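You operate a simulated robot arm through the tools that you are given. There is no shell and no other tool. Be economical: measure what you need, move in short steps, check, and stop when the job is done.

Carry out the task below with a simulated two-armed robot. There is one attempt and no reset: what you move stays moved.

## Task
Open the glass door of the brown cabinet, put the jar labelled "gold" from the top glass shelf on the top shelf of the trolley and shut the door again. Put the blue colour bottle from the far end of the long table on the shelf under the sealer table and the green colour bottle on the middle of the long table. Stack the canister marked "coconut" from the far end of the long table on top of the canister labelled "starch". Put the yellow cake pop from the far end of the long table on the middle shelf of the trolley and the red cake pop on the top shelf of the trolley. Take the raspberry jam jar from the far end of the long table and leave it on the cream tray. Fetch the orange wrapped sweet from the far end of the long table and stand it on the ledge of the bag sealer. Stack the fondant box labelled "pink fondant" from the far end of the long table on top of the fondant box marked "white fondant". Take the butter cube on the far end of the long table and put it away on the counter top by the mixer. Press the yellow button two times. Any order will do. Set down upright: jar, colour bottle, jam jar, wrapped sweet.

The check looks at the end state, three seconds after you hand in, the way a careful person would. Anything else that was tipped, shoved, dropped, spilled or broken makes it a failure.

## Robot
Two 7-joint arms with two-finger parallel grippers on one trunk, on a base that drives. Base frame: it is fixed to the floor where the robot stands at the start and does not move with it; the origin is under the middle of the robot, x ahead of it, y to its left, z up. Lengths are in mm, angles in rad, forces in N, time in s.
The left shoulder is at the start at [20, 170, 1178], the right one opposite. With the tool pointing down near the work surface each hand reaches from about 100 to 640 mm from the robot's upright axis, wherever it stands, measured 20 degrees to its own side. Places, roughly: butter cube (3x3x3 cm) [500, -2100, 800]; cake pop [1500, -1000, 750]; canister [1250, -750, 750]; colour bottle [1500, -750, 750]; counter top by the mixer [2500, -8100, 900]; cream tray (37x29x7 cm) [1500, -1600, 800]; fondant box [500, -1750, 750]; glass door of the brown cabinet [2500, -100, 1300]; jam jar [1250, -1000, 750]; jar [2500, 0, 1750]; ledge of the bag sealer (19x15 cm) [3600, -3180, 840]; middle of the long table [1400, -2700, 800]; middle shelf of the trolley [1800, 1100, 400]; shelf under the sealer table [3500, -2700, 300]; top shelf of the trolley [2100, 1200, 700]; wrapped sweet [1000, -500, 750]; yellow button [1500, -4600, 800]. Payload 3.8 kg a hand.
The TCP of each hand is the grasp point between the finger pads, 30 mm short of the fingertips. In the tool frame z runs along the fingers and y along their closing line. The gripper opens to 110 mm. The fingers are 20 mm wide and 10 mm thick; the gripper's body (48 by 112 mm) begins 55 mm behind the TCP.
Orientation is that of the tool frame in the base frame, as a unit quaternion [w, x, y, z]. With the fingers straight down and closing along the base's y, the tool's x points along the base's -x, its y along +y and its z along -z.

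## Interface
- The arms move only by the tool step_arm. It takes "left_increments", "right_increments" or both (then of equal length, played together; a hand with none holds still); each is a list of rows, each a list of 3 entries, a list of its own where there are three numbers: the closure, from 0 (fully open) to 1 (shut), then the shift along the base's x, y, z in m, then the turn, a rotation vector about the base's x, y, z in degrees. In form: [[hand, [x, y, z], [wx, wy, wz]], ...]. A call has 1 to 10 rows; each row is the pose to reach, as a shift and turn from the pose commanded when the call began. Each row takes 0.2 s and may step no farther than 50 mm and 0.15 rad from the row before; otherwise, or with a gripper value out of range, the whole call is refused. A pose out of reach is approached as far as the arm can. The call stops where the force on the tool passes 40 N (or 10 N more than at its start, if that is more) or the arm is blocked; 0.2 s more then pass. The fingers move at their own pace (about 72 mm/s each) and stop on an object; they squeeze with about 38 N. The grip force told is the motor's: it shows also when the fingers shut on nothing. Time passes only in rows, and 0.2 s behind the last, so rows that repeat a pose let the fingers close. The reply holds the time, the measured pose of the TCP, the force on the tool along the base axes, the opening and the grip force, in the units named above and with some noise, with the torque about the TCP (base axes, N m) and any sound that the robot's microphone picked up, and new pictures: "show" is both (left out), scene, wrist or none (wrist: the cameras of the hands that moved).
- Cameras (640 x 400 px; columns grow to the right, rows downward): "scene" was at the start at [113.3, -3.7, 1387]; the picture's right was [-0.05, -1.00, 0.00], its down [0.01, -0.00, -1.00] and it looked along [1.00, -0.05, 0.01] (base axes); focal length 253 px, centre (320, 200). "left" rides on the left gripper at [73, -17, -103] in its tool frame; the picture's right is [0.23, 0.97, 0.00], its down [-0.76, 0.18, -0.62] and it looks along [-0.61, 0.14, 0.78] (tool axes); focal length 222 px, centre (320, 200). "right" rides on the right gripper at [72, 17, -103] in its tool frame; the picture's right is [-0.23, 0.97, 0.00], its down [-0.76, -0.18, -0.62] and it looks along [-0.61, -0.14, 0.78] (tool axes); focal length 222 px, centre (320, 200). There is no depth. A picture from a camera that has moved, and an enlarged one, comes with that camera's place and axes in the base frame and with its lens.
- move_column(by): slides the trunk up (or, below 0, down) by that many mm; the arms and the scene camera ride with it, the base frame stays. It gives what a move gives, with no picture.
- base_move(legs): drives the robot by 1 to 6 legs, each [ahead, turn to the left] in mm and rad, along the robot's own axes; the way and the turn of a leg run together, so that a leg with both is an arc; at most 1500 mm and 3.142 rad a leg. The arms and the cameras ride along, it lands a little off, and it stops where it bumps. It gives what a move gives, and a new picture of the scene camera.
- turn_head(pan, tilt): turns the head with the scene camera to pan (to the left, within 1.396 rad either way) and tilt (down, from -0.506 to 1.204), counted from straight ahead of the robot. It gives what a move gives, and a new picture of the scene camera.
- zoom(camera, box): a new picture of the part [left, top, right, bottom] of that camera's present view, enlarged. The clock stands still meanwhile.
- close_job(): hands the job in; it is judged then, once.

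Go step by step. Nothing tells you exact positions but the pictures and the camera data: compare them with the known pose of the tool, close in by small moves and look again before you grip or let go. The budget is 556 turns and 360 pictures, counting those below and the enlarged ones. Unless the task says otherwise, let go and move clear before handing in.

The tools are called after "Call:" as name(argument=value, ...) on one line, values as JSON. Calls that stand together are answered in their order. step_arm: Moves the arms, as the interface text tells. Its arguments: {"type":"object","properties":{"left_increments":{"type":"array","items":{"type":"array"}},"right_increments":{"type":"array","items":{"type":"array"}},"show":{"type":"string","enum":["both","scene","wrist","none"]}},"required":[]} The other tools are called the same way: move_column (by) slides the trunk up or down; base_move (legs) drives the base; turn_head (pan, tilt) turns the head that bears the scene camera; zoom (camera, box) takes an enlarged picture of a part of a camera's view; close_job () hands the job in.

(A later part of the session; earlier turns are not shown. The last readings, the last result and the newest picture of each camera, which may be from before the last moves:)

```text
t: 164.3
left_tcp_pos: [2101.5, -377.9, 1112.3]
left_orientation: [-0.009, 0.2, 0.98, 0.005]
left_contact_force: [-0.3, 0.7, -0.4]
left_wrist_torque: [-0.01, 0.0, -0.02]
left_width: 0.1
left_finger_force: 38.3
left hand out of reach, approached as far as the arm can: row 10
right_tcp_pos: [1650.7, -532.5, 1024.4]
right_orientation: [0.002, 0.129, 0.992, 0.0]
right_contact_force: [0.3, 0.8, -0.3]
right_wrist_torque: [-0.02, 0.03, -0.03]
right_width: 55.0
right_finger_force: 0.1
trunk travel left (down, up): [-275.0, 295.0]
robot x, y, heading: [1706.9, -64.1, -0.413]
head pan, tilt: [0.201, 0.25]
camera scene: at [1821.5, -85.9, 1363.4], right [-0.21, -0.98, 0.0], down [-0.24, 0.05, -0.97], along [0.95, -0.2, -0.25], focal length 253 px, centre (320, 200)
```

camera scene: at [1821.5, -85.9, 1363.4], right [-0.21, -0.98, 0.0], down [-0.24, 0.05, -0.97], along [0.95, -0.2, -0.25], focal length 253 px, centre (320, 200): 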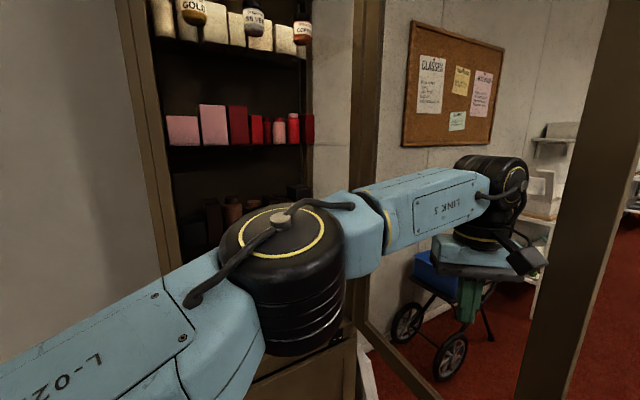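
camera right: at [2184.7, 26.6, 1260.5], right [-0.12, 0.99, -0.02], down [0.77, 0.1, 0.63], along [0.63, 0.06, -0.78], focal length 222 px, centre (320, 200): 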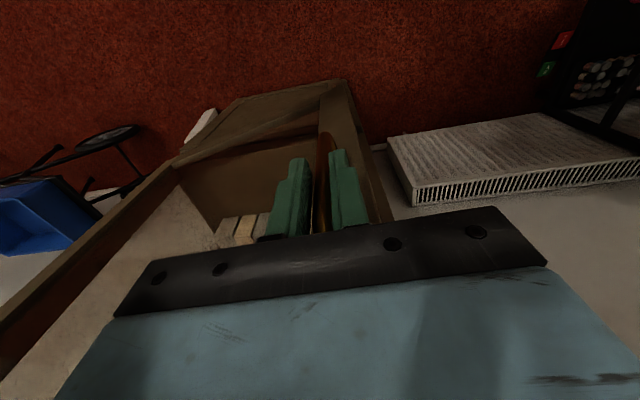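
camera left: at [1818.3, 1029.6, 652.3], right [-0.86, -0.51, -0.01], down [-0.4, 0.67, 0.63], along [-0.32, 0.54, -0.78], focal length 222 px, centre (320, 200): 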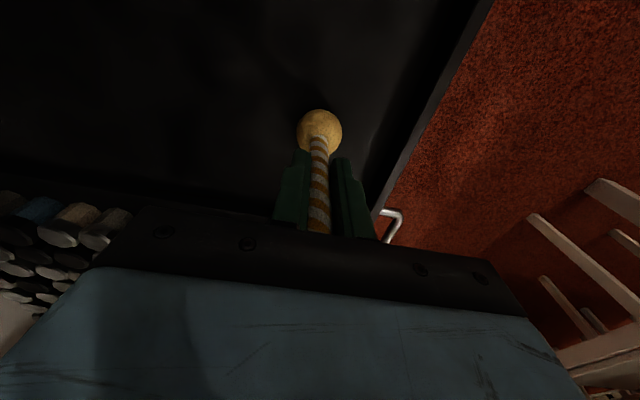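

The door is now about 70° open. Retracting the left hand and repositioning the base a bit left of the opening.

Call:
step_arm(left_increments=[[1, [0.004, 0.044, 0], [0, 0, 0]], [1, [0.012, 0.088, 0], [0, 0, 0]], [1, [0.016, 0.132, 0], [0, 0, 0]], [1, [0.018, 0.176, 0], [0, 0, 0]], [1, [0.02, 0.22, 0], [0, 0, 0]], [1, [0.02, 0.264, 0], [0, 0, 0]], [1, [0.02, 0.308, 0], [0, 0, 0]], [1, [0.01, 0.352, 0], [0, 0, 0]], [1, [0.0, 0.396, 0], [0, 0, 0]], [1, [-0.01, 0.44, 0], [0, 0, 0]]], right_increments=[[0.5, [0.03, 0.02, 0], [0, 0, 0]], [0.5, [0.06, 0.04, 0.01], [0, 0, 0]], [0.5, [0.09, 0.06, 0.02], [0, 0, 0]], [0.5, [0.12, 0.08, 0.03], [0, 0, 0]], [0.4, [0.15, 0.09, 0.04], [0, 0, 0]], [0.4, [0.18, 0.1, 0.05], [0, 0, 0]], [0.4, [0.21, 0.1, 0.05], [0, 0, 0]], [0.4, [0.24, 0.1, 0.05], [0, 0, 0]], [0.4, [0.26, 0.1, 0.05], [0, 0, 0]], [0.4, [0.28, 0.1, 0.05], [0, 0, 0]]], show="none")

Call:
base_move(legs=[[0, -0.727], [-132, 0], [0, 1.44]])

```text
t: 166.5
left_tcp_pos: [2092.8, 64.0, 1113.2]
left_orientation: [-0.01, 0.199, 0.98, 0.005]
left_contact_force: [0.1, 0.3, -0.3]
left_wrist_torque: [-0.04, -0.01, 0.02]
left_width: 0.1
left_finger_force: 37.3
right_tcp_pos: [1931.3, -433.6, 1073.2]
right_orientation: [0.003, 0.128, 0.992, -0.001]
right_contact_force: [-0.4, 1.3, -0.4]
right_wrist_torque: [-0.02, -0.01, 0.0]
right_width: 66.1
right_finger_force: 0.0
right hand out of reach, approached as far as the arm can: row 1, 2, 3, 4, 5
trunk travel left (down, up): [-275.0, 295.0]
robot x, y, heading: [1708.2, -58.1, -0.412]
head pan, tilt: [0.201, 0.25]
```

```text
t: 173.2
left_tcp_pos: [1862.7, 405.0, 1113.2]
left_orientation: [-0.011, -0.159, 0.987, 0.002]
left_contact_force: [0.0, 0.5, 0.7]
left_wrist_torque: [0.01, -0.04, 0.02]
left_width: 0.0
left_finger_force: 37.6
right_tcp_pos: [2068.2, -72.9, 1073.5]
right_orientation: [0.002, -0.228, 0.974, 0.001]
right_contact_force: [-1.0, 0.3, 0.3]
right_wrist_torque: [-0.03, -0.04, 0.01]
right_width: 65.7
right_finger_force: 0.0
trunk travel left (down, up): [-275.0, 295.0]
robot x, y, heading: [1651.2, 60.2, 0.307]
head pan, tilt: [0.201, 0.25]
camera scene: at [1757.2, 113.5, 1363.3], right [0.49, -0.87, 0.0], down [-0.22, -0.12, -0.97], along [0.85, 0.47, -0.25], focal length 253 px, centre (320, 200)
```

scene: 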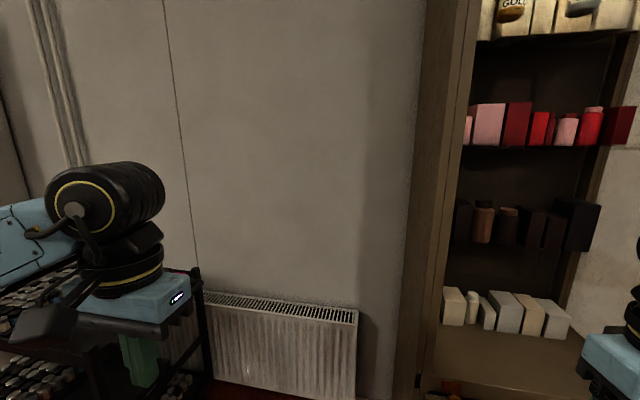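

Raising the trunk fully and lifting the right hand toward the jar's height.

Call:
move_column(by=295)

Call:
step_arm(right_increments=[[0.3, [0.01, 0, 0.045], [0, 0, -4.4]], [0.3, [0.02, 0, 0.09], [0, 0, -8.8]], [0.3, [0.03, 0.005, 0.135], [0, 0, -8.8]], [0.3, [0.04, 0.01, 0.18], [0, 0, -8.8]], [0.3, [0.05, 0.015, 0.225], [0, 0, -8.8]]], show="none")

Call:
step_arm(right_increments=[[0.3, [0.015, 0.003, 0.01], [2.3, -7.15, 0]], [0.3, [0.03, 0.006, 0.02], [4.6, -14.3, 0]], [0.3, [0.045, 0.01, 0.03], [6.9, -21.5, 0]], [0.3, [0.06, 0.013, 0.04], [9.2, -28.6, 0]], [0.3, [0.08, 0.016, 0.05], [11.3, -35.7, 0]], [0.3, [0.1, 0.02, 0.06], [13.6, -42.9, 0]], [0.3, [0.125, 0.025, 0.075], [15.9, -50, 0]], [0.3, [0.148, 0.029, 0.087], [18.1, -57.2, 0]]], show="none")

Call:
turn_head(pan=-0.35, tilt=-0.05)

```text
t: 176.2
left_tcp_pos: [1861.9, 404.7, 1408.2]
left_orientation: [-0.011, -0.159, 0.987, 0.002]
left_contact_force: [0.4, -0.5, 0.7]
left_wrist_torque: [-0.01, 0.01, -0.01]
left_width: 0.0
left_finger_force: 37.8
right_tcp_pos: [2068.1, -72.7, 1368.9]
right_orientation: [0.001, -0.228, 0.974, 0.0]
right_contact_force: [-0.1, -0.7, -0.6]
right_wrist_torque: [0.02, 0.02, -0.04]
right_width: 65.8
right_finger_force: 0.1
trunk travel left (down, up): [-570.0, 0.0]
robot x, y, heading: [1653.6, 60.0, 0.309]
head pan, tilt: [0.201, 0.25]
```

```text
t: 177.4
left_tcp_pos: [1861.2, 406.2, 1407.7]
left_orientation: [-0.01, -0.159, 0.987, 0.001]
left_contact_force: [-0.2, -0.2, -0.4]
left_wrist_torque: [-0.02, -0.01, -0.03]
left_width: 0.1
left_finger_force: 38.1
right_tcp_pos: [2116.5, -57.5, 1591.0]
right_orientation: [0.002, -0.153, 0.988, 0.0]
right_contact_force: [-0.3, 0.7, 1.2]
right_wrist_torque: [0.0, -0.01, 0.01]
right_width: 77.1
right_finger_force: 0.1
trunk travel left (down, up): [-570.0, 0.0]
robot x, y, heading: [1655.9, 63.8, 0.312]
head pan, tilt: [0.201, 0.25]
```

```text
t: 179.2
left_tcp_pos: [1862.6, 405.1, 1406.5]
left_orientation: [-0.012, -0.159, 0.987, 0.002]
left_contact_force: [-0.5, -0.7, -0.3]
left_wrist_torque: [0.01, 0.01, -0.02]
left_width: 0.0
left_finger_force: 37.7
right_tcp_pos: [2266.2, -29.8, 1680.1]
right_orientation: [0.497, -0.132, 0.854, 0.076]
right_contact_force: [-0.4, 0.2, 0.3]
right_wrist_torque: [0.01, 0.0, 0.0]
right_width: 77.2
right_finger_force: 0.0
trunk travel left (down, up): [-570.0, 0.0]
robot x, y, heading: [1652.0, 58.1, 0.31]
head pan, tilt: [0.201, 0.25]
```

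```text
t: 180.2
left_tcp_pos: [1861.5, 405.1, 1408.8]
left_orientation: [-0.011, -0.159, 0.987, 0.001]
left_contact_force: [-0.7, 0.2, -0.3]
left_wrist_torque: [0.02, 0.02, 0.03]
left_width: 0.2
left_finger_force: 37.3
right_tcp_pos: [2264.3, -30.4, 1679.9]
right_orientation: [0.496, -0.132, 0.855, 0.075]
right_contact_force: [0.8, 0.0, -0.3]
right_wrist_torque: [0.02, 0.0, 0.02]
right_width: 76.7
right_finger_force: 0.1
trunk travel left (down, up): [-570.0, 0.0]
robot x, y, heading: [1653.6, 61.4, 0.303]
head pan, tilt: [-0.351, -0.051]
camera scene: at [1764.3, 64.1, 1685.8], right [-0.04, -1.0, 0.0], down [0.05, 0.0, -1.0], along [1.0, -0.04, 0.05], focal length 253 px, centre (320, 200)
```

scene: 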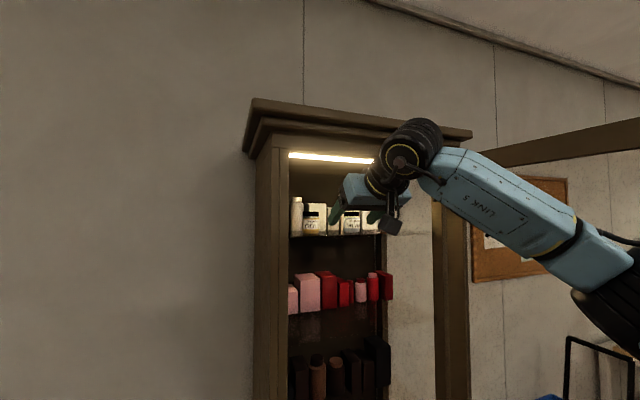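

Hand is at shelf height before the opening. Checking with the wrist camera and a zoom.

Call:
zoom(camera="scene", box=[270, 140, 430, 260])

Call:
zoom(camera="right", box=[0, 0, 640, 400])

```text
3.33 times, centred on (350, 200) of scene
camera zoom: at [1764.3, 64.1, 1685.8], right [-0.04, -1.0, 0.0], down [0.05, 0.0, -1.0], along [1.0, -0.04, 0.05], focal length 844 px, centre (220, 200)
```

zoom: 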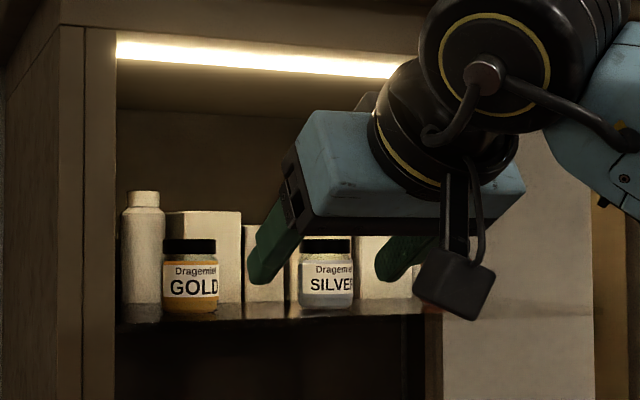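

```text
1.00 times, centred on (320, 200) of right (not enlarged: the box is as wide or as high as the picture)
camera zoom: at [2139.1, -51.8, 1669.4], right [-0.19, 0.96, 0.2], down [-0.1, -0.22, 0.97], along [0.98, 0.16, 0.14], focal length 222 px, centre (320, 200)
```

zoom: 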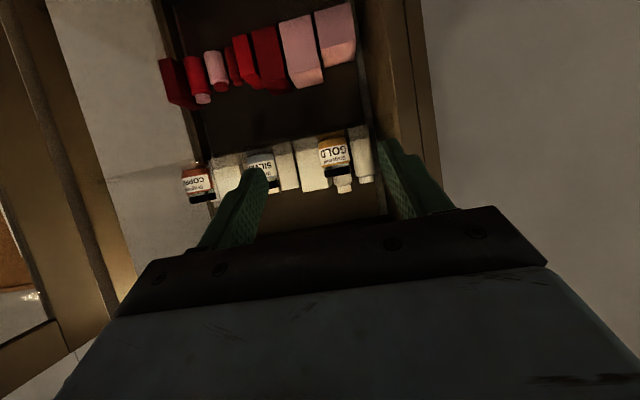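

Gold jar triangulated at about (2511, 55, 1656), aligned with the hand. Driving 140 mm forward.

Call:
base_move(legs=[[140, 0]])

Call:
zoom(camera="right", box=[0, 0, 640, 400])

Call:
zoom(camera="scene", box=[240, 120, 480, 270])

```text
t: 181.5
left_tcp_pos: [1992.1, 446.5, 1408.6]
left_orientation: [-0.011, -0.159, 0.987, 0.002]
left_contact_force: [0.4, -0.1, 0.5]
left_wrist_torque: [0.02, 0.01, 0.0]
left_width: 0.0
left_finger_force: 37.7
right_tcp_pos: [2395.6, 11.9, 1680.8]
right_orientation: [0.496, -0.133, 0.855, 0.077]
right_contact_force: [-0.3, 0.6, 0.0]
right_wrist_torque: [-0.04, -0.01, 0.01]
right_width: 76.9
right_finger_force: 0.1
trunk travel left (down, up): [-570.0, 0.0]
robot x, y, heading: [1783.3, 98.5, 0.312]
head pan, tilt: [-0.351, -0.051]
camera scene: at [1895.2, 105.6, 1686.0], right [-0.04, -1.0, 0.0], down [0.05, 0.0, -1.0], along [1.0, -0.04, 0.05], focal length 253 px, centre (320, 200)
```

scene: 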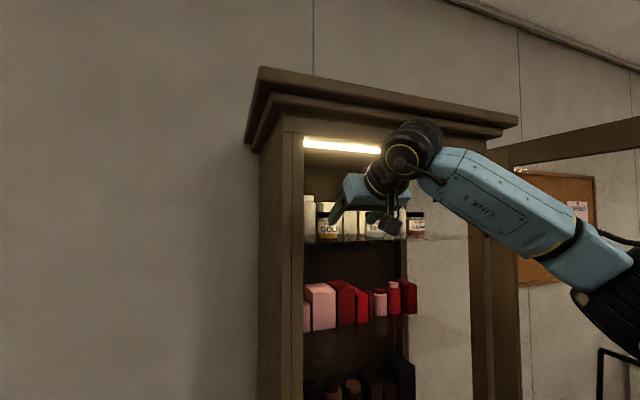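

```text
1.00 times, centred on (320, 200) of right (not enlarged: the box is as wide or as high as the picture)
camera zoom: at [2270.1, -10.2, 1670.2], right [-0.19, 0.96, 0.2], down [-0.1, -0.22, 0.97], along [0.98, 0.16, 0.14], focal length 222 px, centre (320, 200)
```

zoom: 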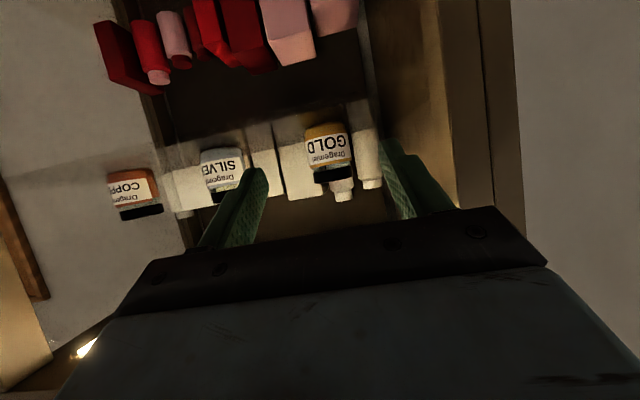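

```text
2.67 times, centred on (360, 195) of scene
camera zoom: at [1895.2, 105.6, 1686.0], right [-0.04, -1.0, 0.0], down [0.05, 0.0, -1.0], along [1.0, -0.04, 0.05], focal length 676 px, centre (213, 213)
```

zoom: 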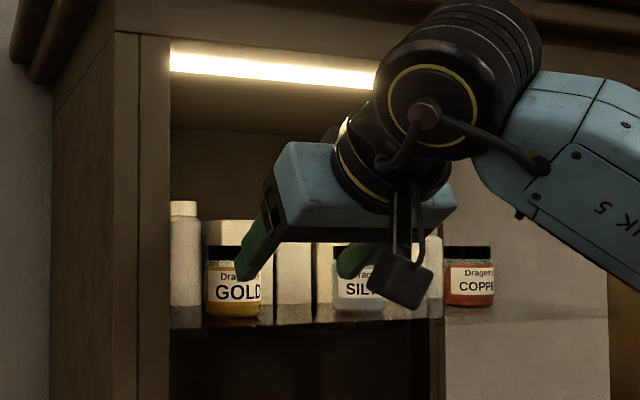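

Laterally aligned. Advancing 70 mm and looking again.

Call:
step_arm(right_increments=[[0.3, [0.033, 0.0107, -0.004], [0, 0, 0]], [0.3, [0.067, 0.0215, -0.008], [0, 0, 0]]], show="both")

Call:
zoom(camera="scene", box=[280, 150, 440, 270])

```text
t: 182.1
left_tcp_pos: [1995.2, 446.7, 1407.8]
left_orientation: [-0.011, -0.159, 0.987, 0.002]
left_contact_force: [0.4, -0.7, -0.9]
left_wrist_torque: [0.0, 0.02, -0.02]
left_width: 0.0
left_finger_force: 37.9
right_tcp_pos: [2466.1, 35.3, 1671.8]
right_orientation: [0.495, -0.134, 0.855, 0.077]
right_contact_force: [-0.4, 0.2, -0.3]
right_wrist_torque: [-0.01, -0.02, 0.0]
right_width: 77.2
right_finger_force: 0.2
trunk travel left (down, up): [-570.0, 0.0]
robot x, y, heading: [1786.1, 103.1, 0.307]
head pan, tilt: [-0.351, -0.051]
camera scene: at [1898.6, 107.3, 1685.7], right [-0.04, -1.0, 0.0], down [0.05, 0.0, -1.0], along [1.0, -0.04, 0.05], focal length 253 px, centre (320, 200)
camera right: at [2340.3, 13.6, 1661.1], right [-0.19, 0.96, 0.2], down [-0.1, -0.22, 0.97], along [0.98, 0.16, 0.14], focal length 222 px, centre (320, 200)
```

scene: 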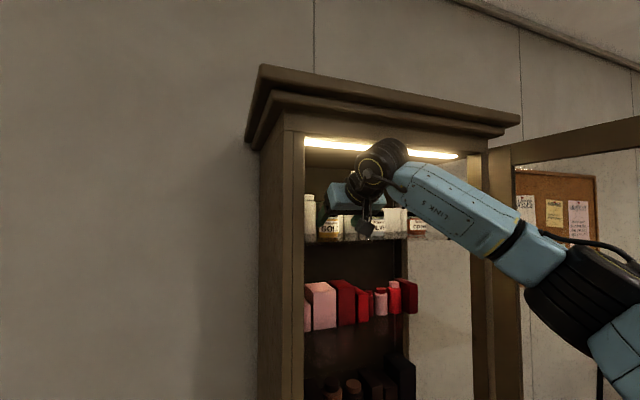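
right: 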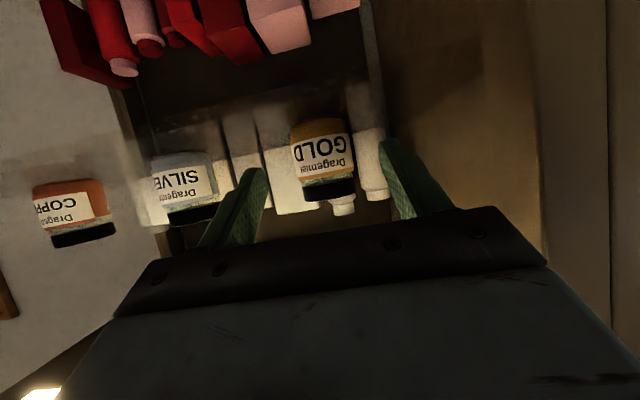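

```text
3.33 times, centred on (360, 210) of scene
camera zoom: at [1898.6, 107.3, 1685.7], right [-0.04, -1.0, 0.0], down [0.05, 0.0, -1.0], along [1.0, -0.04, 0.05], focal length 844 px, centre (187, 167)
```

zoom: 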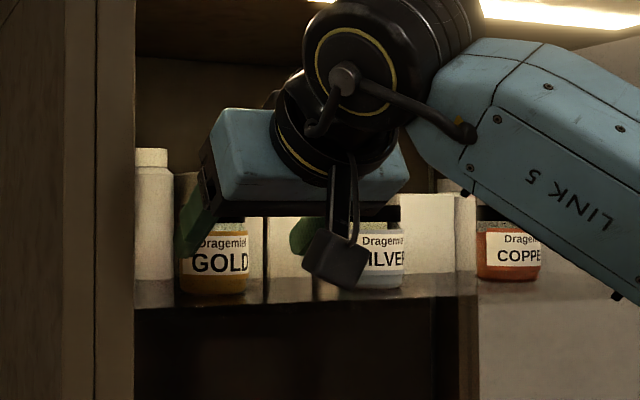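

I need to check the white bottle near the left finger; zooming on the wrist view.

Call:
zoom(camera="right", box=[230, 80, 450, 230])

```text
2.67 times, centred on (340, 155) of right
camera zoom: at [2340.3, 13.6, 1661.1], right [-0.19, 0.96, 0.2], down [-0.1, -0.22, 0.97], along [0.98, 0.16, 0.14], focal length 592 px, centre (267, 320)
```

zoom: 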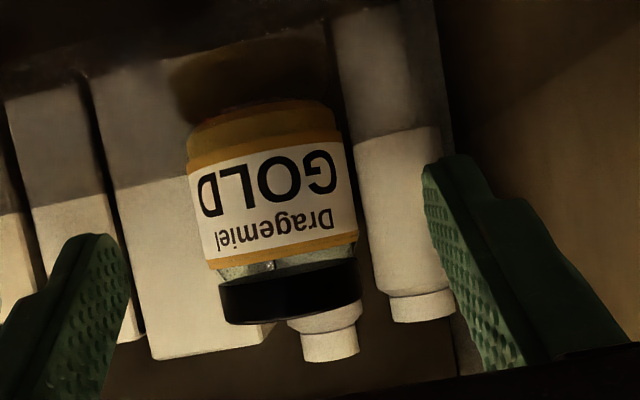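

The bottle and boxes are well behind the jar, so the fingers will clear. Advancing 42 mm and closing gently.

Call:
step_arm(right_increments=[[0.3, [0.014, 0.0045, -0.003], [0, 0, 0]], [0.3, [0.028, 0.009, -0.006], [0, 0, 0]], [0.3, [0.04, 0.0128, -0.008], [0, 0, 0]], [0.45, [0.04, 0.0128, -0.008], [0, 0, 0]], [0.6, [0.04, 0.0128, -0.008], [0, 0, 0]], [0.8, [0.04, 0.0128, -0.008], [0, 0, 0]], [1, [0.04, 0.0128, -0.008], [0, 0, 0]]], show="wrist")

```text
t: 183.7
left_tcp_pos: [1994.2, 447.9, 1408.1]
left_orientation: [-0.012, -0.16, 0.987, 0.003]
left_contact_force: [0.0, 0.2, 0.4]
left_wrist_torque: [-0.01, 0.02, 0.01]
left_width: 0.0
left_finger_force: 37.8
right_tcp_pos: [2504.7, 46.6, 1665.4]
right_orientation: [0.496, -0.132, 0.855, 0.076]
right_contact_force: [-0.4, -0.2, 0.2]
right_wrist_torque: [0.0, 0.0, -0.01]
right_width: 0.0
right_finger_force: 33.2
trunk travel left (down, up): [-570.0, 0.0]
robot x, y, heading: [1783.6, 105.2, 0.307]
head pan, tilt: [-0.351, -0.051]
camera right: at [2378.9, 25.6, 1653.8], right [-0.19, 0.96, 0.2], down [-0.1, -0.22, 0.97], along [0.98, 0.16, 0.14], focal length 222 px, centre (320, 200)
```

right: 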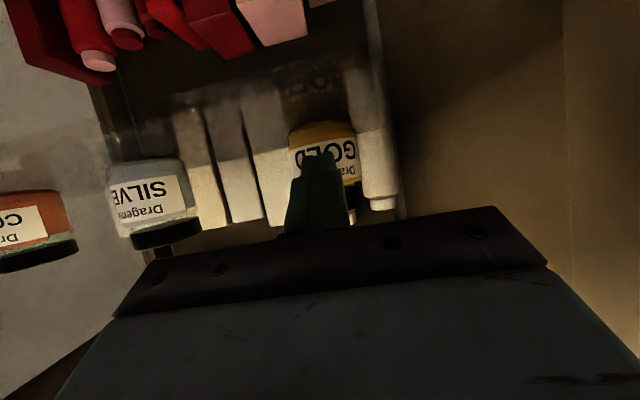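

The jar is further back than I judged (about 85 mm ahead of the TCP). Backing slightly, reopening, and advancing properly.

Call:
step_arm(right_increments=[[0.8, [-0.02, -0.0063, 0], [0, 0, 0]], [0.26, [-0.03, -0.0095, 0], [0, 0, 0]], [0.26, [-0.03, -0.007, 0], [0, 0, 0]], [0.26, [-0.03, -0.006, -0.002], [0, 0, 0]], [0.26, [-0.03, -0.005, -0.004], [0, 0, 0]], [0.26, [0.0, 0.0045, -0.005], [0, 0, 0]], [0.26, [0.03, 0.014, -0.005], [0, 0, 0]]], show="wrist")

```text
t: 185.3
left_tcp_pos: [1994.7, 447.2, 1406.5]
left_orientation: [-0.011, -0.159, 0.987, 0.001]
left_contact_force: [0.3, 0.2, -0.5]
left_wrist_torque: [-0.02, 0.01, -0.01]
left_width: 0.2
left_finger_force: 37.7
right_tcp_pos: [2535.1, 62.0, 1660.5]
right_orientation: [0.497, -0.133, 0.854, 0.076]
right_contact_force: [1.1, 0.6, -0.6]
right_wrist_torque: [0.02, 0.02, -0.04]
right_width: 81.4
right_finger_force: 0.0
trunk travel left (down, up): [-570.0, 0.0]
robot x, y, heading: [1791.9, 99.4, 0.305]
head pan, tilt: [-0.351, -0.051]
camera right: at [2409.3, 40.1, 1648.8], right [-0.19, 0.96, 0.2], down [-0.1, -0.22, 0.97], along [0.98, 0.16, 0.14], focal length 222 px, centre (320, 200)
```

right: 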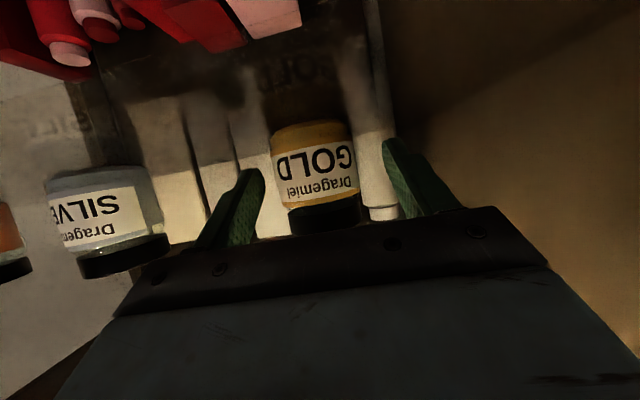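

The jar is about 45 mm ahead now. Advancing 40 mm and closing.

Call:
step_arm(right_increments=[[0.26, [0.014, 0.0035, 0], [0, 0, 0]], [0.26, [0.028, 0.007, 0], [0, 0, 0]], [0.26, [0.038, 0.0105, 0], [0, 0, 0]], [0.4, [0.038, 0.0105, 0], [0, 0, 0]], [0.6, [0.038, 0.0105, 0], [0, 0, 0]], [0.8, [0.038, 0.0105, 0], [0, 0, 0]], [0.8, [0.038, 0.0105, 0], [0, 0, 0]]], show="wrist")

```text
t: 186.9
left_tcp_pos: [1994.5, 445.9, 1407.8]
left_orientation: [-0.011, -0.158, 0.987, 0.002]
left_contact_force: [0.4, 0.7, -0.4]
left_wrist_torque: [0.0, 0.01, -0.02]
left_width: 0.0
left_finger_force: 37.2
right_tcp_pos: [2572.8, 69.6, 1659.4]
right_orientation: [0.497, -0.133, 0.854, 0.077]
right_contact_force: [2.4, -0.4, 4.9]
right_wrist_torque: [0.01, -0.03, 0.0]
right_width: 52.5
right_finger_force: 38.0
trunk travel left (down, up): [-570.0, 0.0]
robot x, y, heading: [1788.7, 105.1, 0.306]
head pan, tilt: [-0.351, -0.051]
camera right: at [2446.0, 48.3, 1648.7], right [-0.19, 0.96, 0.2], down [-0.11, -0.22, 0.97], along [0.98, 0.16, 0.14], focal length 222 px, centre (320, 200)
```

right: 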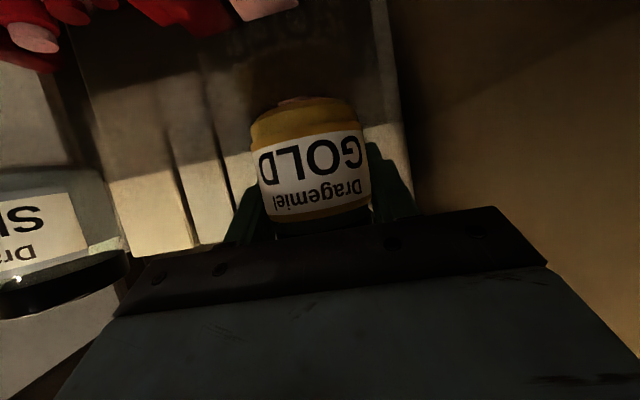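

Jar gripped (52 mm). Lifting slightly and withdrawing.

Call:
step_arm(right_increments=[[0.8, [0, 0, 0.006], [0, 0, 0]], [0.8, [0, 0, 0.012], [0, 0, 0]], [0.8, [-0.028, -0.009, 0.014], [0, 0, 0]], [0.8, [-0.057, -0.018, 0.014], [0, 0, 0]], [0.8, [-0.095, -0.03, 0.014], [0, 0, 0]], [0.8, [-0.133, -0.042, 0.014], [0, 0, 0]], [0.8, [-0.171, -0.054, 0.014], [0, 0, 0]]], show="both")

```text
t: 188.5
left_tcp_pos: [1993.5, 446.0, 1408.8]
left_orientation: [-0.011, -0.158, 0.987, 0.001]
left_contact_force: [0.1, 0.2, 0.3]
left_wrist_torque: [0.02, 0.01, 0.03]
left_width: 0.0
left_finger_force: 37.9
right_tcp_pos: [2401.0, 14.6, 1674.2]
right_orientation: [0.496, -0.131, 0.855, 0.076]
right_contact_force: [0.2, -0.5, -0.3]
right_wrist_torque: [0.02, -0.02, -0.01]
right_width: 52.2
right_finger_force: 38.1
right hand out of reach, approached as far as the arm can: row 1, 2
trunk travel left (down, up): [-570.0, 0.0]
robot x, y, heading: [1789.8, 103.5, 0.304]
head pan, tilt: [-0.351, -0.051]
camera scene: at [1895.9, 105.5, 1685.9], right [-0.04, -1.0, 0.0], down [0.05, 0.0, -1.0], along [1.0, -0.04, 0.05], focal length 253 px, centre (320, 200)
camera right: at [2275.1, -6.6, 1664.2], right [-0.19, 0.96, 0.2], down [-0.1, -0.22, 0.97], along [0.98, 0.16, 0.14], focal length 222 px, centre (320, 200)
```

scene: 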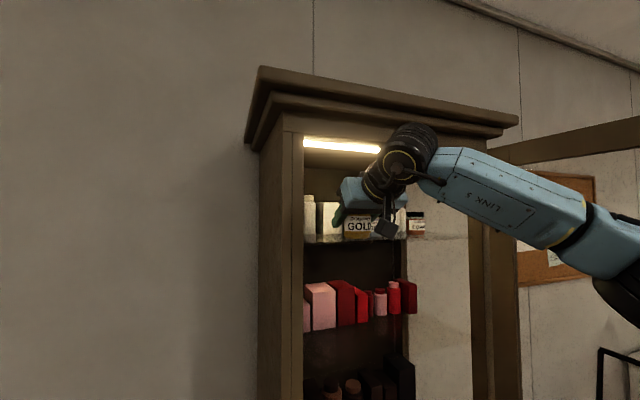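
right: 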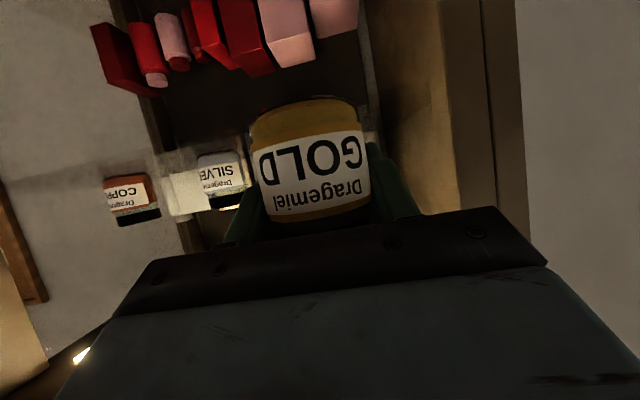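

The gold jar is out. Backing off, lowering the trunk to normal, and driving round to the trolley's front side.

Call:
base_move(legs=[[-200, 0]])

Call:
move_column(by=-295)

Call:
base_move(legs=[[0, 1.574], [1200, 0], [0, -1.574]])

Call:
turn_head(pan=-0.1, tilt=0.55)

```text
t: 190.1
left_tcp_pos: [1803.6, 385.4, 1407.0]
left_orientation: [-0.011, -0.16, 0.987, 0.002]
left_contact_force: [0.2, 0.0, 0.0]
left_wrist_torque: [0.02, -0.01, -0.02]
left_width: 0.0
left_finger_force: 38.1
right_tcp_pos: [2212.1, -44.4, 1674.0]
right_orientation: [0.495, -0.133, 0.855, 0.076]
right_contact_force: [-0.6, 0.2, -0.5]
right_wrist_torque: [-0.02, -0.01, 0.03]
right_width: 52.4
right_finger_force: 37.8
trunk travel left (down, up): [-570.0, 0.0]
robot x, y, heading: [1596.3, 42.5, 0.305]
head pan, tilt: [-0.351, -0.051]
camera scene: at [1706.0, 45.6, 1685.8], right [-0.04, -1.0, 0.0], down [0.05, 0.0, -1.0], along [1.0, -0.04, 0.05], focal length 253 px, centre (320, 200)
```

scene: 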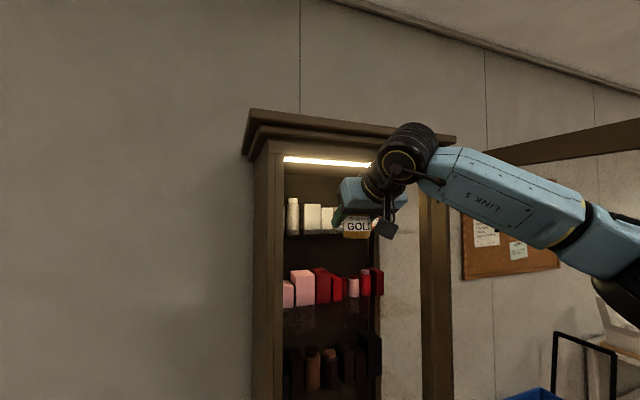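

```text
t: 193.1
left_tcp_pos: [1803.0, 386.4, 1113.5]
left_orientation: [-0.011, -0.159, 0.987, 0.002]
left_contact_force: [-0.7, -0.2, 0.8]
left_wrist_torque: [0.01, -0.04, 0.0]
left_width: 0.0
left_finger_force: 37.5
right_tcp_pos: [2209.5, -44.0, 1380.2]
right_orientation: [0.496, -0.133, 0.855, 0.077]
right_contact_force: [1.0, -0.3, -1.6]
right_wrist_torque: [-0.03, 0.0, 0.0]
right_width: 52.4
right_finger_force: 37.8
trunk travel left (down, up): [-275.0, 295.0]
robot x, y, heading: [1589.4, 42.2, 0.306]
head pan, tilt: [-0.351, -0.051]
```

```text
t: 206.8
left_tcp_pos: [1394.5, 1507.1, 1113.8]
left_orientation: [-0.011, -0.176, 0.984, 0.002]
left_contact_force: [-0.1, -0.1, 0.0]
left_wrist_torque: [-0.02, 0.02, 0.01]
left_width: 0.0
left_finger_force: 37.2
right_tcp_pos: [1816.7, 1090.6, 1379.4]
right_orientation: [0.494, -0.147, 0.853, 0.085]
right_contact_force: [0.6, -0.1, -0.5]
right_wrist_torque: [-0.02, 0.02, 0.01]
right_width: 52.3
right_finger_force: 38.0
trunk travel left (down, up): [-275.0, 295.0]
robot x, y, heading: [1197.2, 1158.1, 0.341]
head pan, tilt: [-0.351, -0.051]
camera scene: at [1308.4, 1162.6, 1390.8], right [-0.01, -1.0, 0.0], down [0.05, 0.0, -1.0], along [1.0, -0.01, 0.05], focal length 253 px, centre (320, 200)
```

scene: 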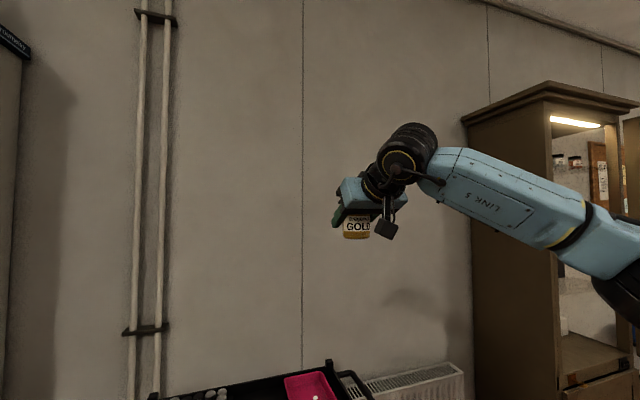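

```text
t: 207.8
left_tcp_pos: [1393.9, 1507.4, 1114.0]
left_orientation: [-0.011, -0.176, 0.984, 0.002]
left_contact_force: [0.6, -0.3, -0.8]
left_wrist_torque: [0.02, 0.0, -0.01]
left_width: 0.0
left_finger_force: 37.9
right_tcp_pos: [1816.9, 1090.2, 1379.1]
right_orientation: [0.494, -0.147, 0.853, 0.085]
right_contact_force: [-1.0, 0.2, -0.6]
right_wrist_torque: [0.0, -0.02, 0.0]
right_width: 52.1
right_finger_force: 37.9
trunk travel left (down, up): [-275.0, 295.0]
robot x, y, heading: [1198.8, 1156.9, 0.344]
head pan, tilt: [-0.099, 0.55]
camera scene: at [1306.9, 1185.1, 1335.7], right [0.24, -0.97, 0.0], down [-0.51, -0.12, -0.85], along [0.83, 0.2, -0.52], focal length 253 px, centre (320, 200)
```

scene: 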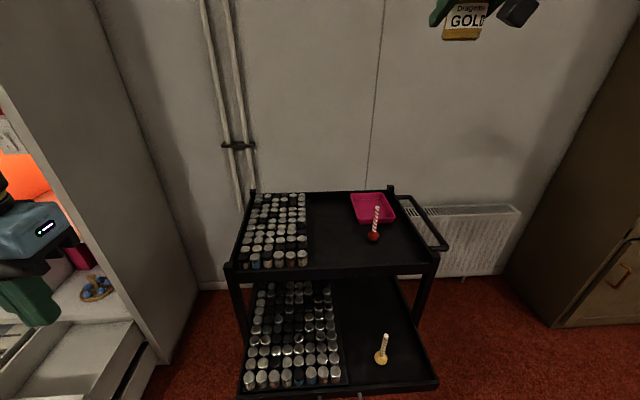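

Both pops still stand. I see a free patch between the small jars and the red pop. Moving a bit closer and lowering the trunk for reach.

Call:
base_move(legs=[[90, 0]])

Call:
step_arm(left_increments=[[0.5, [0.017, -0.047, 0], [0, 0, 0]], [0.5, [0.033, -0.094, 0], [0, 0, 0]], [0.5, [0.05, -0.141, 0], [0, 0, 0]]], show="none")

Call:
move_column(by=-200)

Call:
step_arm(right_increments=[[0.8, [0, 0.04, -0.02], [0, 0, 0]], [0.8, [0.0, 0.08, -0.04], [0, 0, 0]], [0.8, [0.02, 0.12, -0.06], [0, 0, 0]], [0.8, [0.05, 0.15, -0.08], [0, 0, 0]], [0.8, [0.08, 0.18, -0.1], [0, 0, 0]], [0.8, [0.12, 0.2, -0.12], [0, 0, 0]], [0.8, [0.15, 0.2, -0.15], [0, 0, 0]], [0.8, [0.178, 0.2, -0.18], [0, 0, 0]], [0.8, [0.178, 0.2, -0.22], [0, 0, 0]], [0.8, [0.178, 0.2, -0.25], [0, 0, 0]]], show="both")

```text
t: 208.9
left_tcp_pos: [1478.6, 1537.5, 1113.2]
left_orientation: [-0.012, -0.176, 0.984, 0.001]
left_contact_force: [0.2, 1.0, -0.5]
left_wrist_torque: [0.0, 0.06, 0.02]
left_width: 0.1
left_finger_force: 37.9
right_tcp_pos: [1900.8, 1120.3, 1379.0]
right_orientation: [0.494, -0.148, 0.852, 0.086]
right_contact_force: [1.1, -0.1, -1.3]
right_wrist_torque: [-0.02, 0.0, 0.01]
right_width: 52.2
right_finger_force: 37.8
trunk travel left (down, up): [-275.0, 295.0]
robot x, y, heading: [1282.1, 1186.3, 0.34]
head pan, tilt: [-0.099, 0.55]
camera scene: at [1391.8, 1215.3, 1335.5], right [0.24, -0.97, 0.0], down [-0.51, -0.13, -0.85], along [0.83, 0.2, -0.52], focal length 253 px, centre (320, 200)
```

scene: 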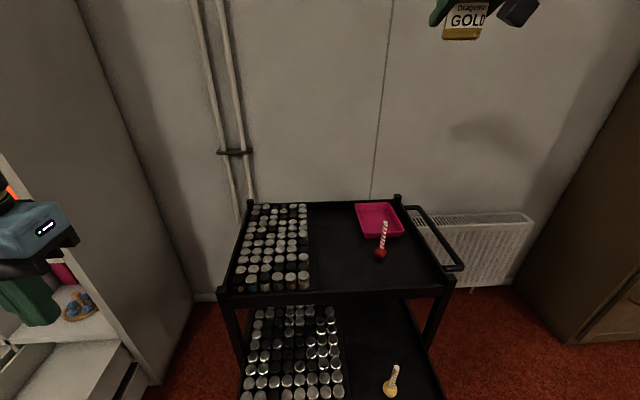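

```text
t: 209.7
left_tcp_pos: [1530.7, 1393.8, 1113.7]
left_orientation: [-0.011, -0.176, 0.984, 0.002]
left_contact_force: [0.8, -0.2, 0.4]
left_wrist_torque: [0.03, 0.01, -0.01]
left_width: 54.9
left_finger_force: 0.1
right_tcp_pos: [1901.4, 1118.0, 1378.1]
right_orientation: [0.494, -0.146, 0.853, 0.084]
right_contact_force: [-0.1, -0.5, -1.0]
right_wrist_torque: [0.05, 0.03, 0.03]
right_width: 52.3
right_finger_force: 38.0
trunk travel left (down, up): [-275.0, 295.0]
robot x, y, heading: [1280.1, 1183.9, 0.343]
head pan, tilt: [-0.099, 0.55]
```

```text
t: 211.9
left_tcp_pos: [1530.1, 1395.0, 914.8]
left_orientation: [-0.011, -0.176, 0.984, 0.002]
left_contact_force: [-0.1, 0.2, -1.2]
left_wrist_torque: [-0.01, -0.01, 0.02]
left_width: 55.0
left_finger_force: 0.1
right_tcp_pos: [1900.8, 1119.2, 1180.0]
right_orientation: [0.494, -0.147, 0.853, 0.085]
right_contact_force: [0.5, 0.5, -1.0]
right_wrist_torque: [-0.01, 0.01, 0.0]
right_width: 52.1
right_finger_force: 38.3
trunk travel left (down, up): [-75.0, 495.0]
robot x, y, heading: [1279.1, 1183.3, 0.338]
head pan, tilt: [-0.099, 0.55]
```

```text
t: 214.1
left_tcp_pos: [1529.3, 1394.5, 914.4]
left_orientation: [-0.011, -0.175, 0.985, 0.001]
left_contact_force: [0.2, -0.3, 0.0]
left_wrist_torque: [-0.01, 0.02, 0.03]
left_width: 54.9
left_finger_force: 0.0
right_tcp_pos: [2076.6, 1318.5, 928.9]
right_orientation: [0.494, -0.147, 0.853, 0.084]
right_contact_force: [-0.4, -0.6, -1.1]
right_wrist_torque: [0.02, -0.02, -0.03]
right_width: 52.2
right_finger_force: 38.4
right hand out of reach, approached as far as the arm can: row 8
trunk travel left (down, up): [-75.0, 495.0]
robot x, y, heading: [1280.6, 1188.1, 0.337]
head pan, tilt: [-0.099, 0.55]
camera scene: at [1391.2, 1214.6, 1135.6], right [0.24, -0.97, 0.0], down [-0.51, -0.12, -0.85], along [0.83, 0.2, -0.52], focal length 253 px, centre (320, 200)
camera right: at [1952.4, 1292.5, 918.0], right [-0.22, 0.96, 0.2], down [-0.09, -0.22, 0.97], along [0.97, 0.19, 0.14], focal length 222 px, centre (320, 200)
```

scene: 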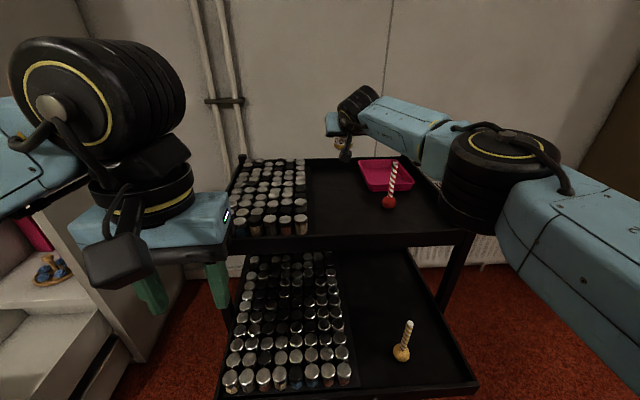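
right: 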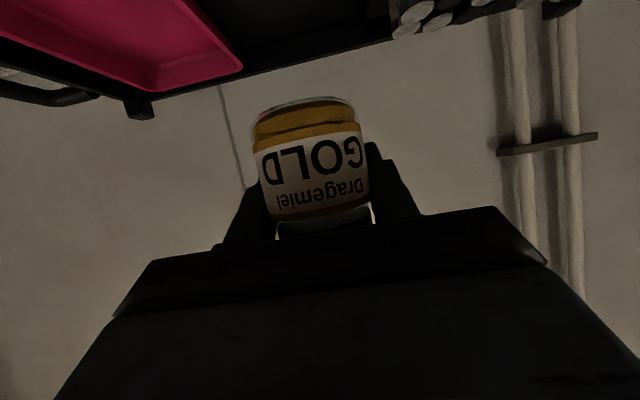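

Jar is above the free patch, with the pop clear to the right. Descending.

Call:
step_arm(right_increments=[[0.8, [0, 0, -0.04], [0, 0, 0]], [0.8, [0, 0, -0.08], [0, 0, 0]], [0.8, [0, 0, -0.12], [0, 0, 0]], [0.8, [0, 0, -0.14], [0, 0, 0]], [0.8, [0, 0, -0.15], [0, 0, 0]]], show="both")

```text
t: 215.3
left_tcp_pos: [1529.8, 1394.7, 913.9]
left_orientation: [-0.011, -0.175, 0.984, 0.002]
left_contact_force: [-0.5, -0.2, 0.1]
left_wrist_torque: [-0.04, -0.02, 0.01]
left_width: 54.8
left_finger_force: 0.0
right_tcp_pos: [2074.2, 1315.2, 783.8]
right_orientation: [0.494, -0.147, 0.853, 0.085]
right_contact_force: [0.1, -0.3, -1.3]
right_wrist_torque: [0.01, -0.02, 0.02]
right_width: 52.3
right_finger_force: 37.9
right hand out of reach, approached as far as the arm can: row 4, 5
trunk travel left (down, up): [-75.0, 495.0]
robot x, y, heading: [1282.3, 1184.1, 0.337]
head pan, tilt: [-0.099, 0.55]
camera scene: at [1390.7, 1215.1, 1135.6], right [0.24, -0.97, 0.0], down [-0.51, -0.13, -0.85], along [0.83, 0.2, -0.52], focal length 253 px, centre (320, 200)
camera right: at [1948.9, 1289.6, 772.8], right [-0.22, 0.96, 0.2], down [-0.09, -0.22, 0.97], along [0.97, 0.2, 0.14], focal length 222 px, centre (320, 200)
```

scene: 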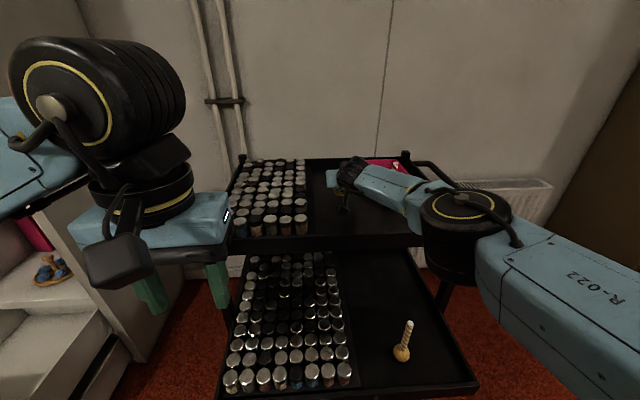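
right: 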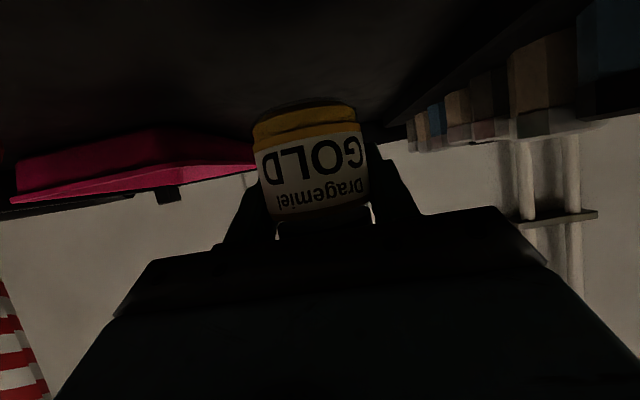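

Lowering the trunk slowly for the last centimetres.

Call:
move_column(by=-12)

Call:
move_column(by=-5)

Call:
zoom(camera="right", box=[200, 60, 420, 220])

```text
t: 215.9
left_tcp_pos: [1529.5, 1393.7, 901.7]
left_orientation: [-0.011, -0.175, 0.985, 0.001]
left_contact_force: [-0.5, -0.4, 0.8]
left_wrist_torque: [-0.01, 0.01, 0.01]
left_width: 55.1
left_finger_force: 0.0
right_tcp_pos: [2073.7, 1315.2, 771.4]
right_orientation: [0.495, -0.148, 0.852, 0.085]
right_contact_force: [-0.1, -0.3, -1.5]
right_wrist_torque: [0.04, 0.0, -0.01]
right_width: 52.2
right_finger_force: 38.0
trunk travel left (down, up): [-63.0, 507.0]
robot x, y, heading: [1281.0, 1183.4, 0.346]
head pan, tilt: [-0.099, 0.55]
```

```text
t: 216.4
left_tcp_pos: [1529.8, 1395.3, 896.9]
left_orientation: [-0.011, -0.175, 0.985, 0.002]
left_contact_force: [0.0, 0.6, -1.3]
left_wrist_torque: [0.02, 0.05, -0.04]
left_width: 55.1
left_finger_force: 0.0
right_tcp_pos: [2073.6, 1314.9, 767.0]
right_orientation: [0.494, -0.146, 0.853, 0.084]
right_contact_force: [0.7, -0.3, -0.3]
right_wrist_torque: [0.0, -0.01, 0.0]
right_width: 52.2
right_finger_force: 37.8
trunk travel left (down, up): [-58.0, 512.0]
robot x, y, heading: [1278.5, 1185.3, 0.341]
head pan, tilt: [-0.099, 0.55]
```

```text
2.50 times, centred on (310, 140) of right
camera zoom: at [1949.1, 1289.4, 755.9], right [-0.22, 0.96, 0.2], down [-0.09, -0.22, 0.97], along [0.97, 0.19, 0.14], focal length 555 px, centre (345, 350)
```

zoom: 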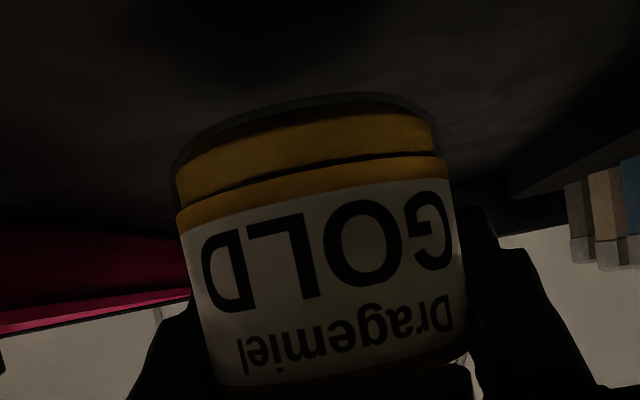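

Call:
move_column(by=-4)

Call:
move_column(by=-3)

```text
t: 216.9
left_tcp_pos: [1529.7, 1394.9, 893.4]
left_orientation: [-0.011, -0.176, 0.984, 0.002]
left_contact_force: [-0.3, 0.2, -0.7]
left_wrist_torque: [-0.02, -0.04, 0.0]
left_width: 55.0
left_finger_force: 0.1
right_tcp_pos: [2073.6, 1315.8, 763.8]
right_orientation: [0.495, -0.147, 0.852, 0.085]
right_contact_force: [0.4, 0.4, -0.9]
right_wrist_torque: [-0.01, -0.02, 0.01]
right_width: 52.0
right_finger_force: 38.3
trunk travel left (down, up): [-54.0, 516.0]
robot x, y, heading: [1280.7, 1185.3, 0.34]
head pan, tilt: [-0.099, 0.55]
```

```text
t: 217.5
left_tcp_pos: [1528.1, 1394.4, 890.6]
left_orientation: [-0.011, -0.176, 0.984, 0.002]
left_contact_force: [0.8, -1.0, 0.1]
left_wrist_torque: [-0.02, 0.0, 0.0]
left_width: 55.0
left_finger_force: 0.1
right_tcp_pos: [2074.4, 1315.6, 760.4]
right_orientation: [0.494, -0.147, 0.852, 0.085]
right_contact_force: [0.2, -0.3, -1.0]
right_wrist_torque: [-0.01, 0.02, 0.0]
right_width: 51.9
right_finger_force: 38.4
trunk travel left (down, up): [-51.0, 519.0]
robot x, y, heading: [1283.3, 1186.5, 0.339]
head pan, tilt: [-0.099, 0.55]
```

Call:
move_column(by=-4)

Call:
move_column(by=-3)

Call:
zoom(camera="right", box=[200, 60, 420, 220])

```text
t: 218.0
left_tcp_pos: [1529.9, 1394.2, 885.6]
left_orientation: [-0.011, -0.175, 0.985, 0.001]
left_contact_force: [0.2, 0.2, 0.9]
left_wrist_torque: [0.0, 0.0, 0.02]
left_width: 54.7
left_finger_force: 0.1
right_tcp_pos: [2074.3, 1315.5, 756.4]
right_orientation: [0.495, -0.147, 0.852, 0.085]
right_contact_force: [0.1, -0.1, 1.0]
right_wrist_torque: [0.08, -0.04, 0.0]
right_width: 51.9
right_finger_force: 37.9
trunk travel left (down, up): [-47.0, 523.0]
robot x, y, heading: [1281.2, 1185.2, 0.34]
head pan, tilt: [-0.099, 0.55]
```

```text
t: 218.5
left_tcp_pos: [1528.9, 1394.1, 883.2]
left_orientation: [-0.012, -0.175, 0.985, 0.002]
left_contact_force: [-0.6, 0.4, -0.1]
left_wrist_torque: [0.01, 0.01, 0.0]
left_width: 55.0
left_finger_force: 0.0
right_tcp_pos: [2073.6, 1315.1, 757.0]
right_orientation: [0.497, -0.146, 0.851, 0.085]
right_contact_force: [0.9, -0.5, 12.5]
right_wrist_torque: [0.26, 0.05, 0.01]
right_width: 51.9
right_finger_force: 37.9
trunk travel left (down, up): [-44.0, 526.0]
robot x, y, heading: [1278.4, 1184.9, 0.338]
head pan, tilt: [-0.099, 0.55]
```

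```text
2.50 times, centred on (310, 140) of right
camera zoom: at [1949.1, 1289.4, 744.9], right [-0.22, 0.96, 0.2], down [-0.1, -0.22, 0.97], along [0.97, 0.19, 0.14], focal length 555 px, centre (345, 350)
```

zoom: 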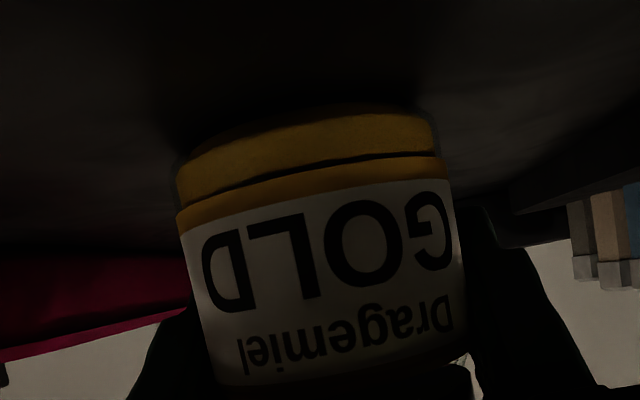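

Contact with the shelf (12 N). Opening and withdrawing back along the tool axis.

Call:
step_arm(right_increments=[[0.5, [0, 0, 0.001], [0, 0, 0]], [0.3, [0, 0, 0.001], [0, 0, 0]], [0.25, [0, 0, 0.001], [0, 0, 0]], [0.25, [-0.024, -0.0085, 0.016], [0, 0, 0]], [0.25, [-0.047, -0.017, 0.032], [0, 0, 0]], [0.25, [-0.07, -0.025, 0.048], [0, 0, 0]], [0.25, [-0.09, -0.032, 0.08], [0, 0, 0]], [0.25, [-0.11, -0.039, 0.12], [0, 0, 0]], [0.25, [-0.13, -0.046, 0.16], [0, 0, 0]], [0.25, [-0.15, -0.053, 0.2], [0, 0, 0]]], show="scene")

Call:
zoom(camera="scene", box=[220, 100, 460, 260])

```text
t: 220.7
left_tcp_pos: [1529.4, 1395.2, 884.1]
left_orientation: [-0.011, -0.175, 0.985, 0.001]
left_contact_force: [0.0, -0.6, -0.4]
left_wrist_torque: [0.03, -0.06, -0.01]
left_width: 54.8
left_finger_force: 0.2
right_tcp_pos: [1922.9, 1262.2, 953.1]
right_orientation: [0.495, -0.147, 0.852, 0.085]
right_contact_force: [-0.4, 0.7, -0.3]
right_wrist_torque: [-0.01, 0.0, 0.02]
right_width: 82.6
right_finger_force: 0.0
trunk travel left (down, up): [-44.0, 526.0]
robot x, y, heading: [1278.3, 1185.8, 0.341]
head pan, tilt: [-0.099, 0.55]
camera scene: at [1390.6, 1214.9, 1104.7], right [0.24, -0.97, 0.0], down [-0.51, -0.12, -0.85], along [0.83, 0.2, -0.52], focal length 253 px, centre (320, 200)
```

scene: 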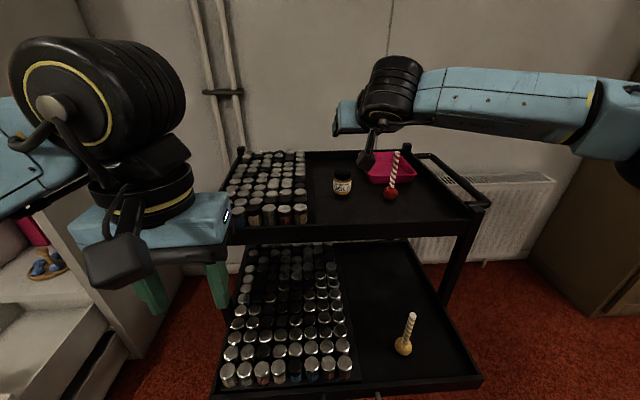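

```text
2.50 times, centred on (340, 180) of scene
camera zoom: at [1390.6, 1214.9, 1104.7], right [0.24, -0.97, 0.0], down [-0.51, -0.12, -0.85], along [0.83, 0.2, -0.52], focal length 633 px, centre (270, 250)
```

zoom: 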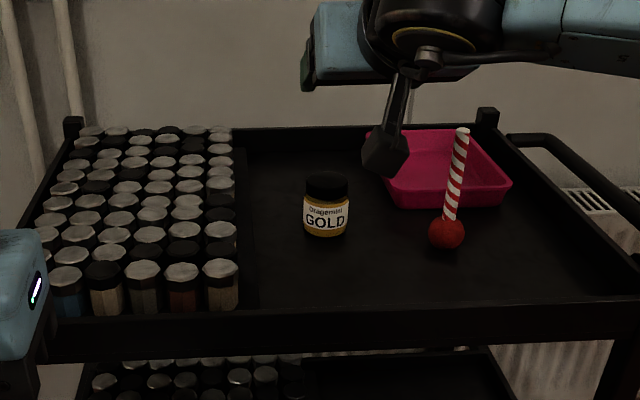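

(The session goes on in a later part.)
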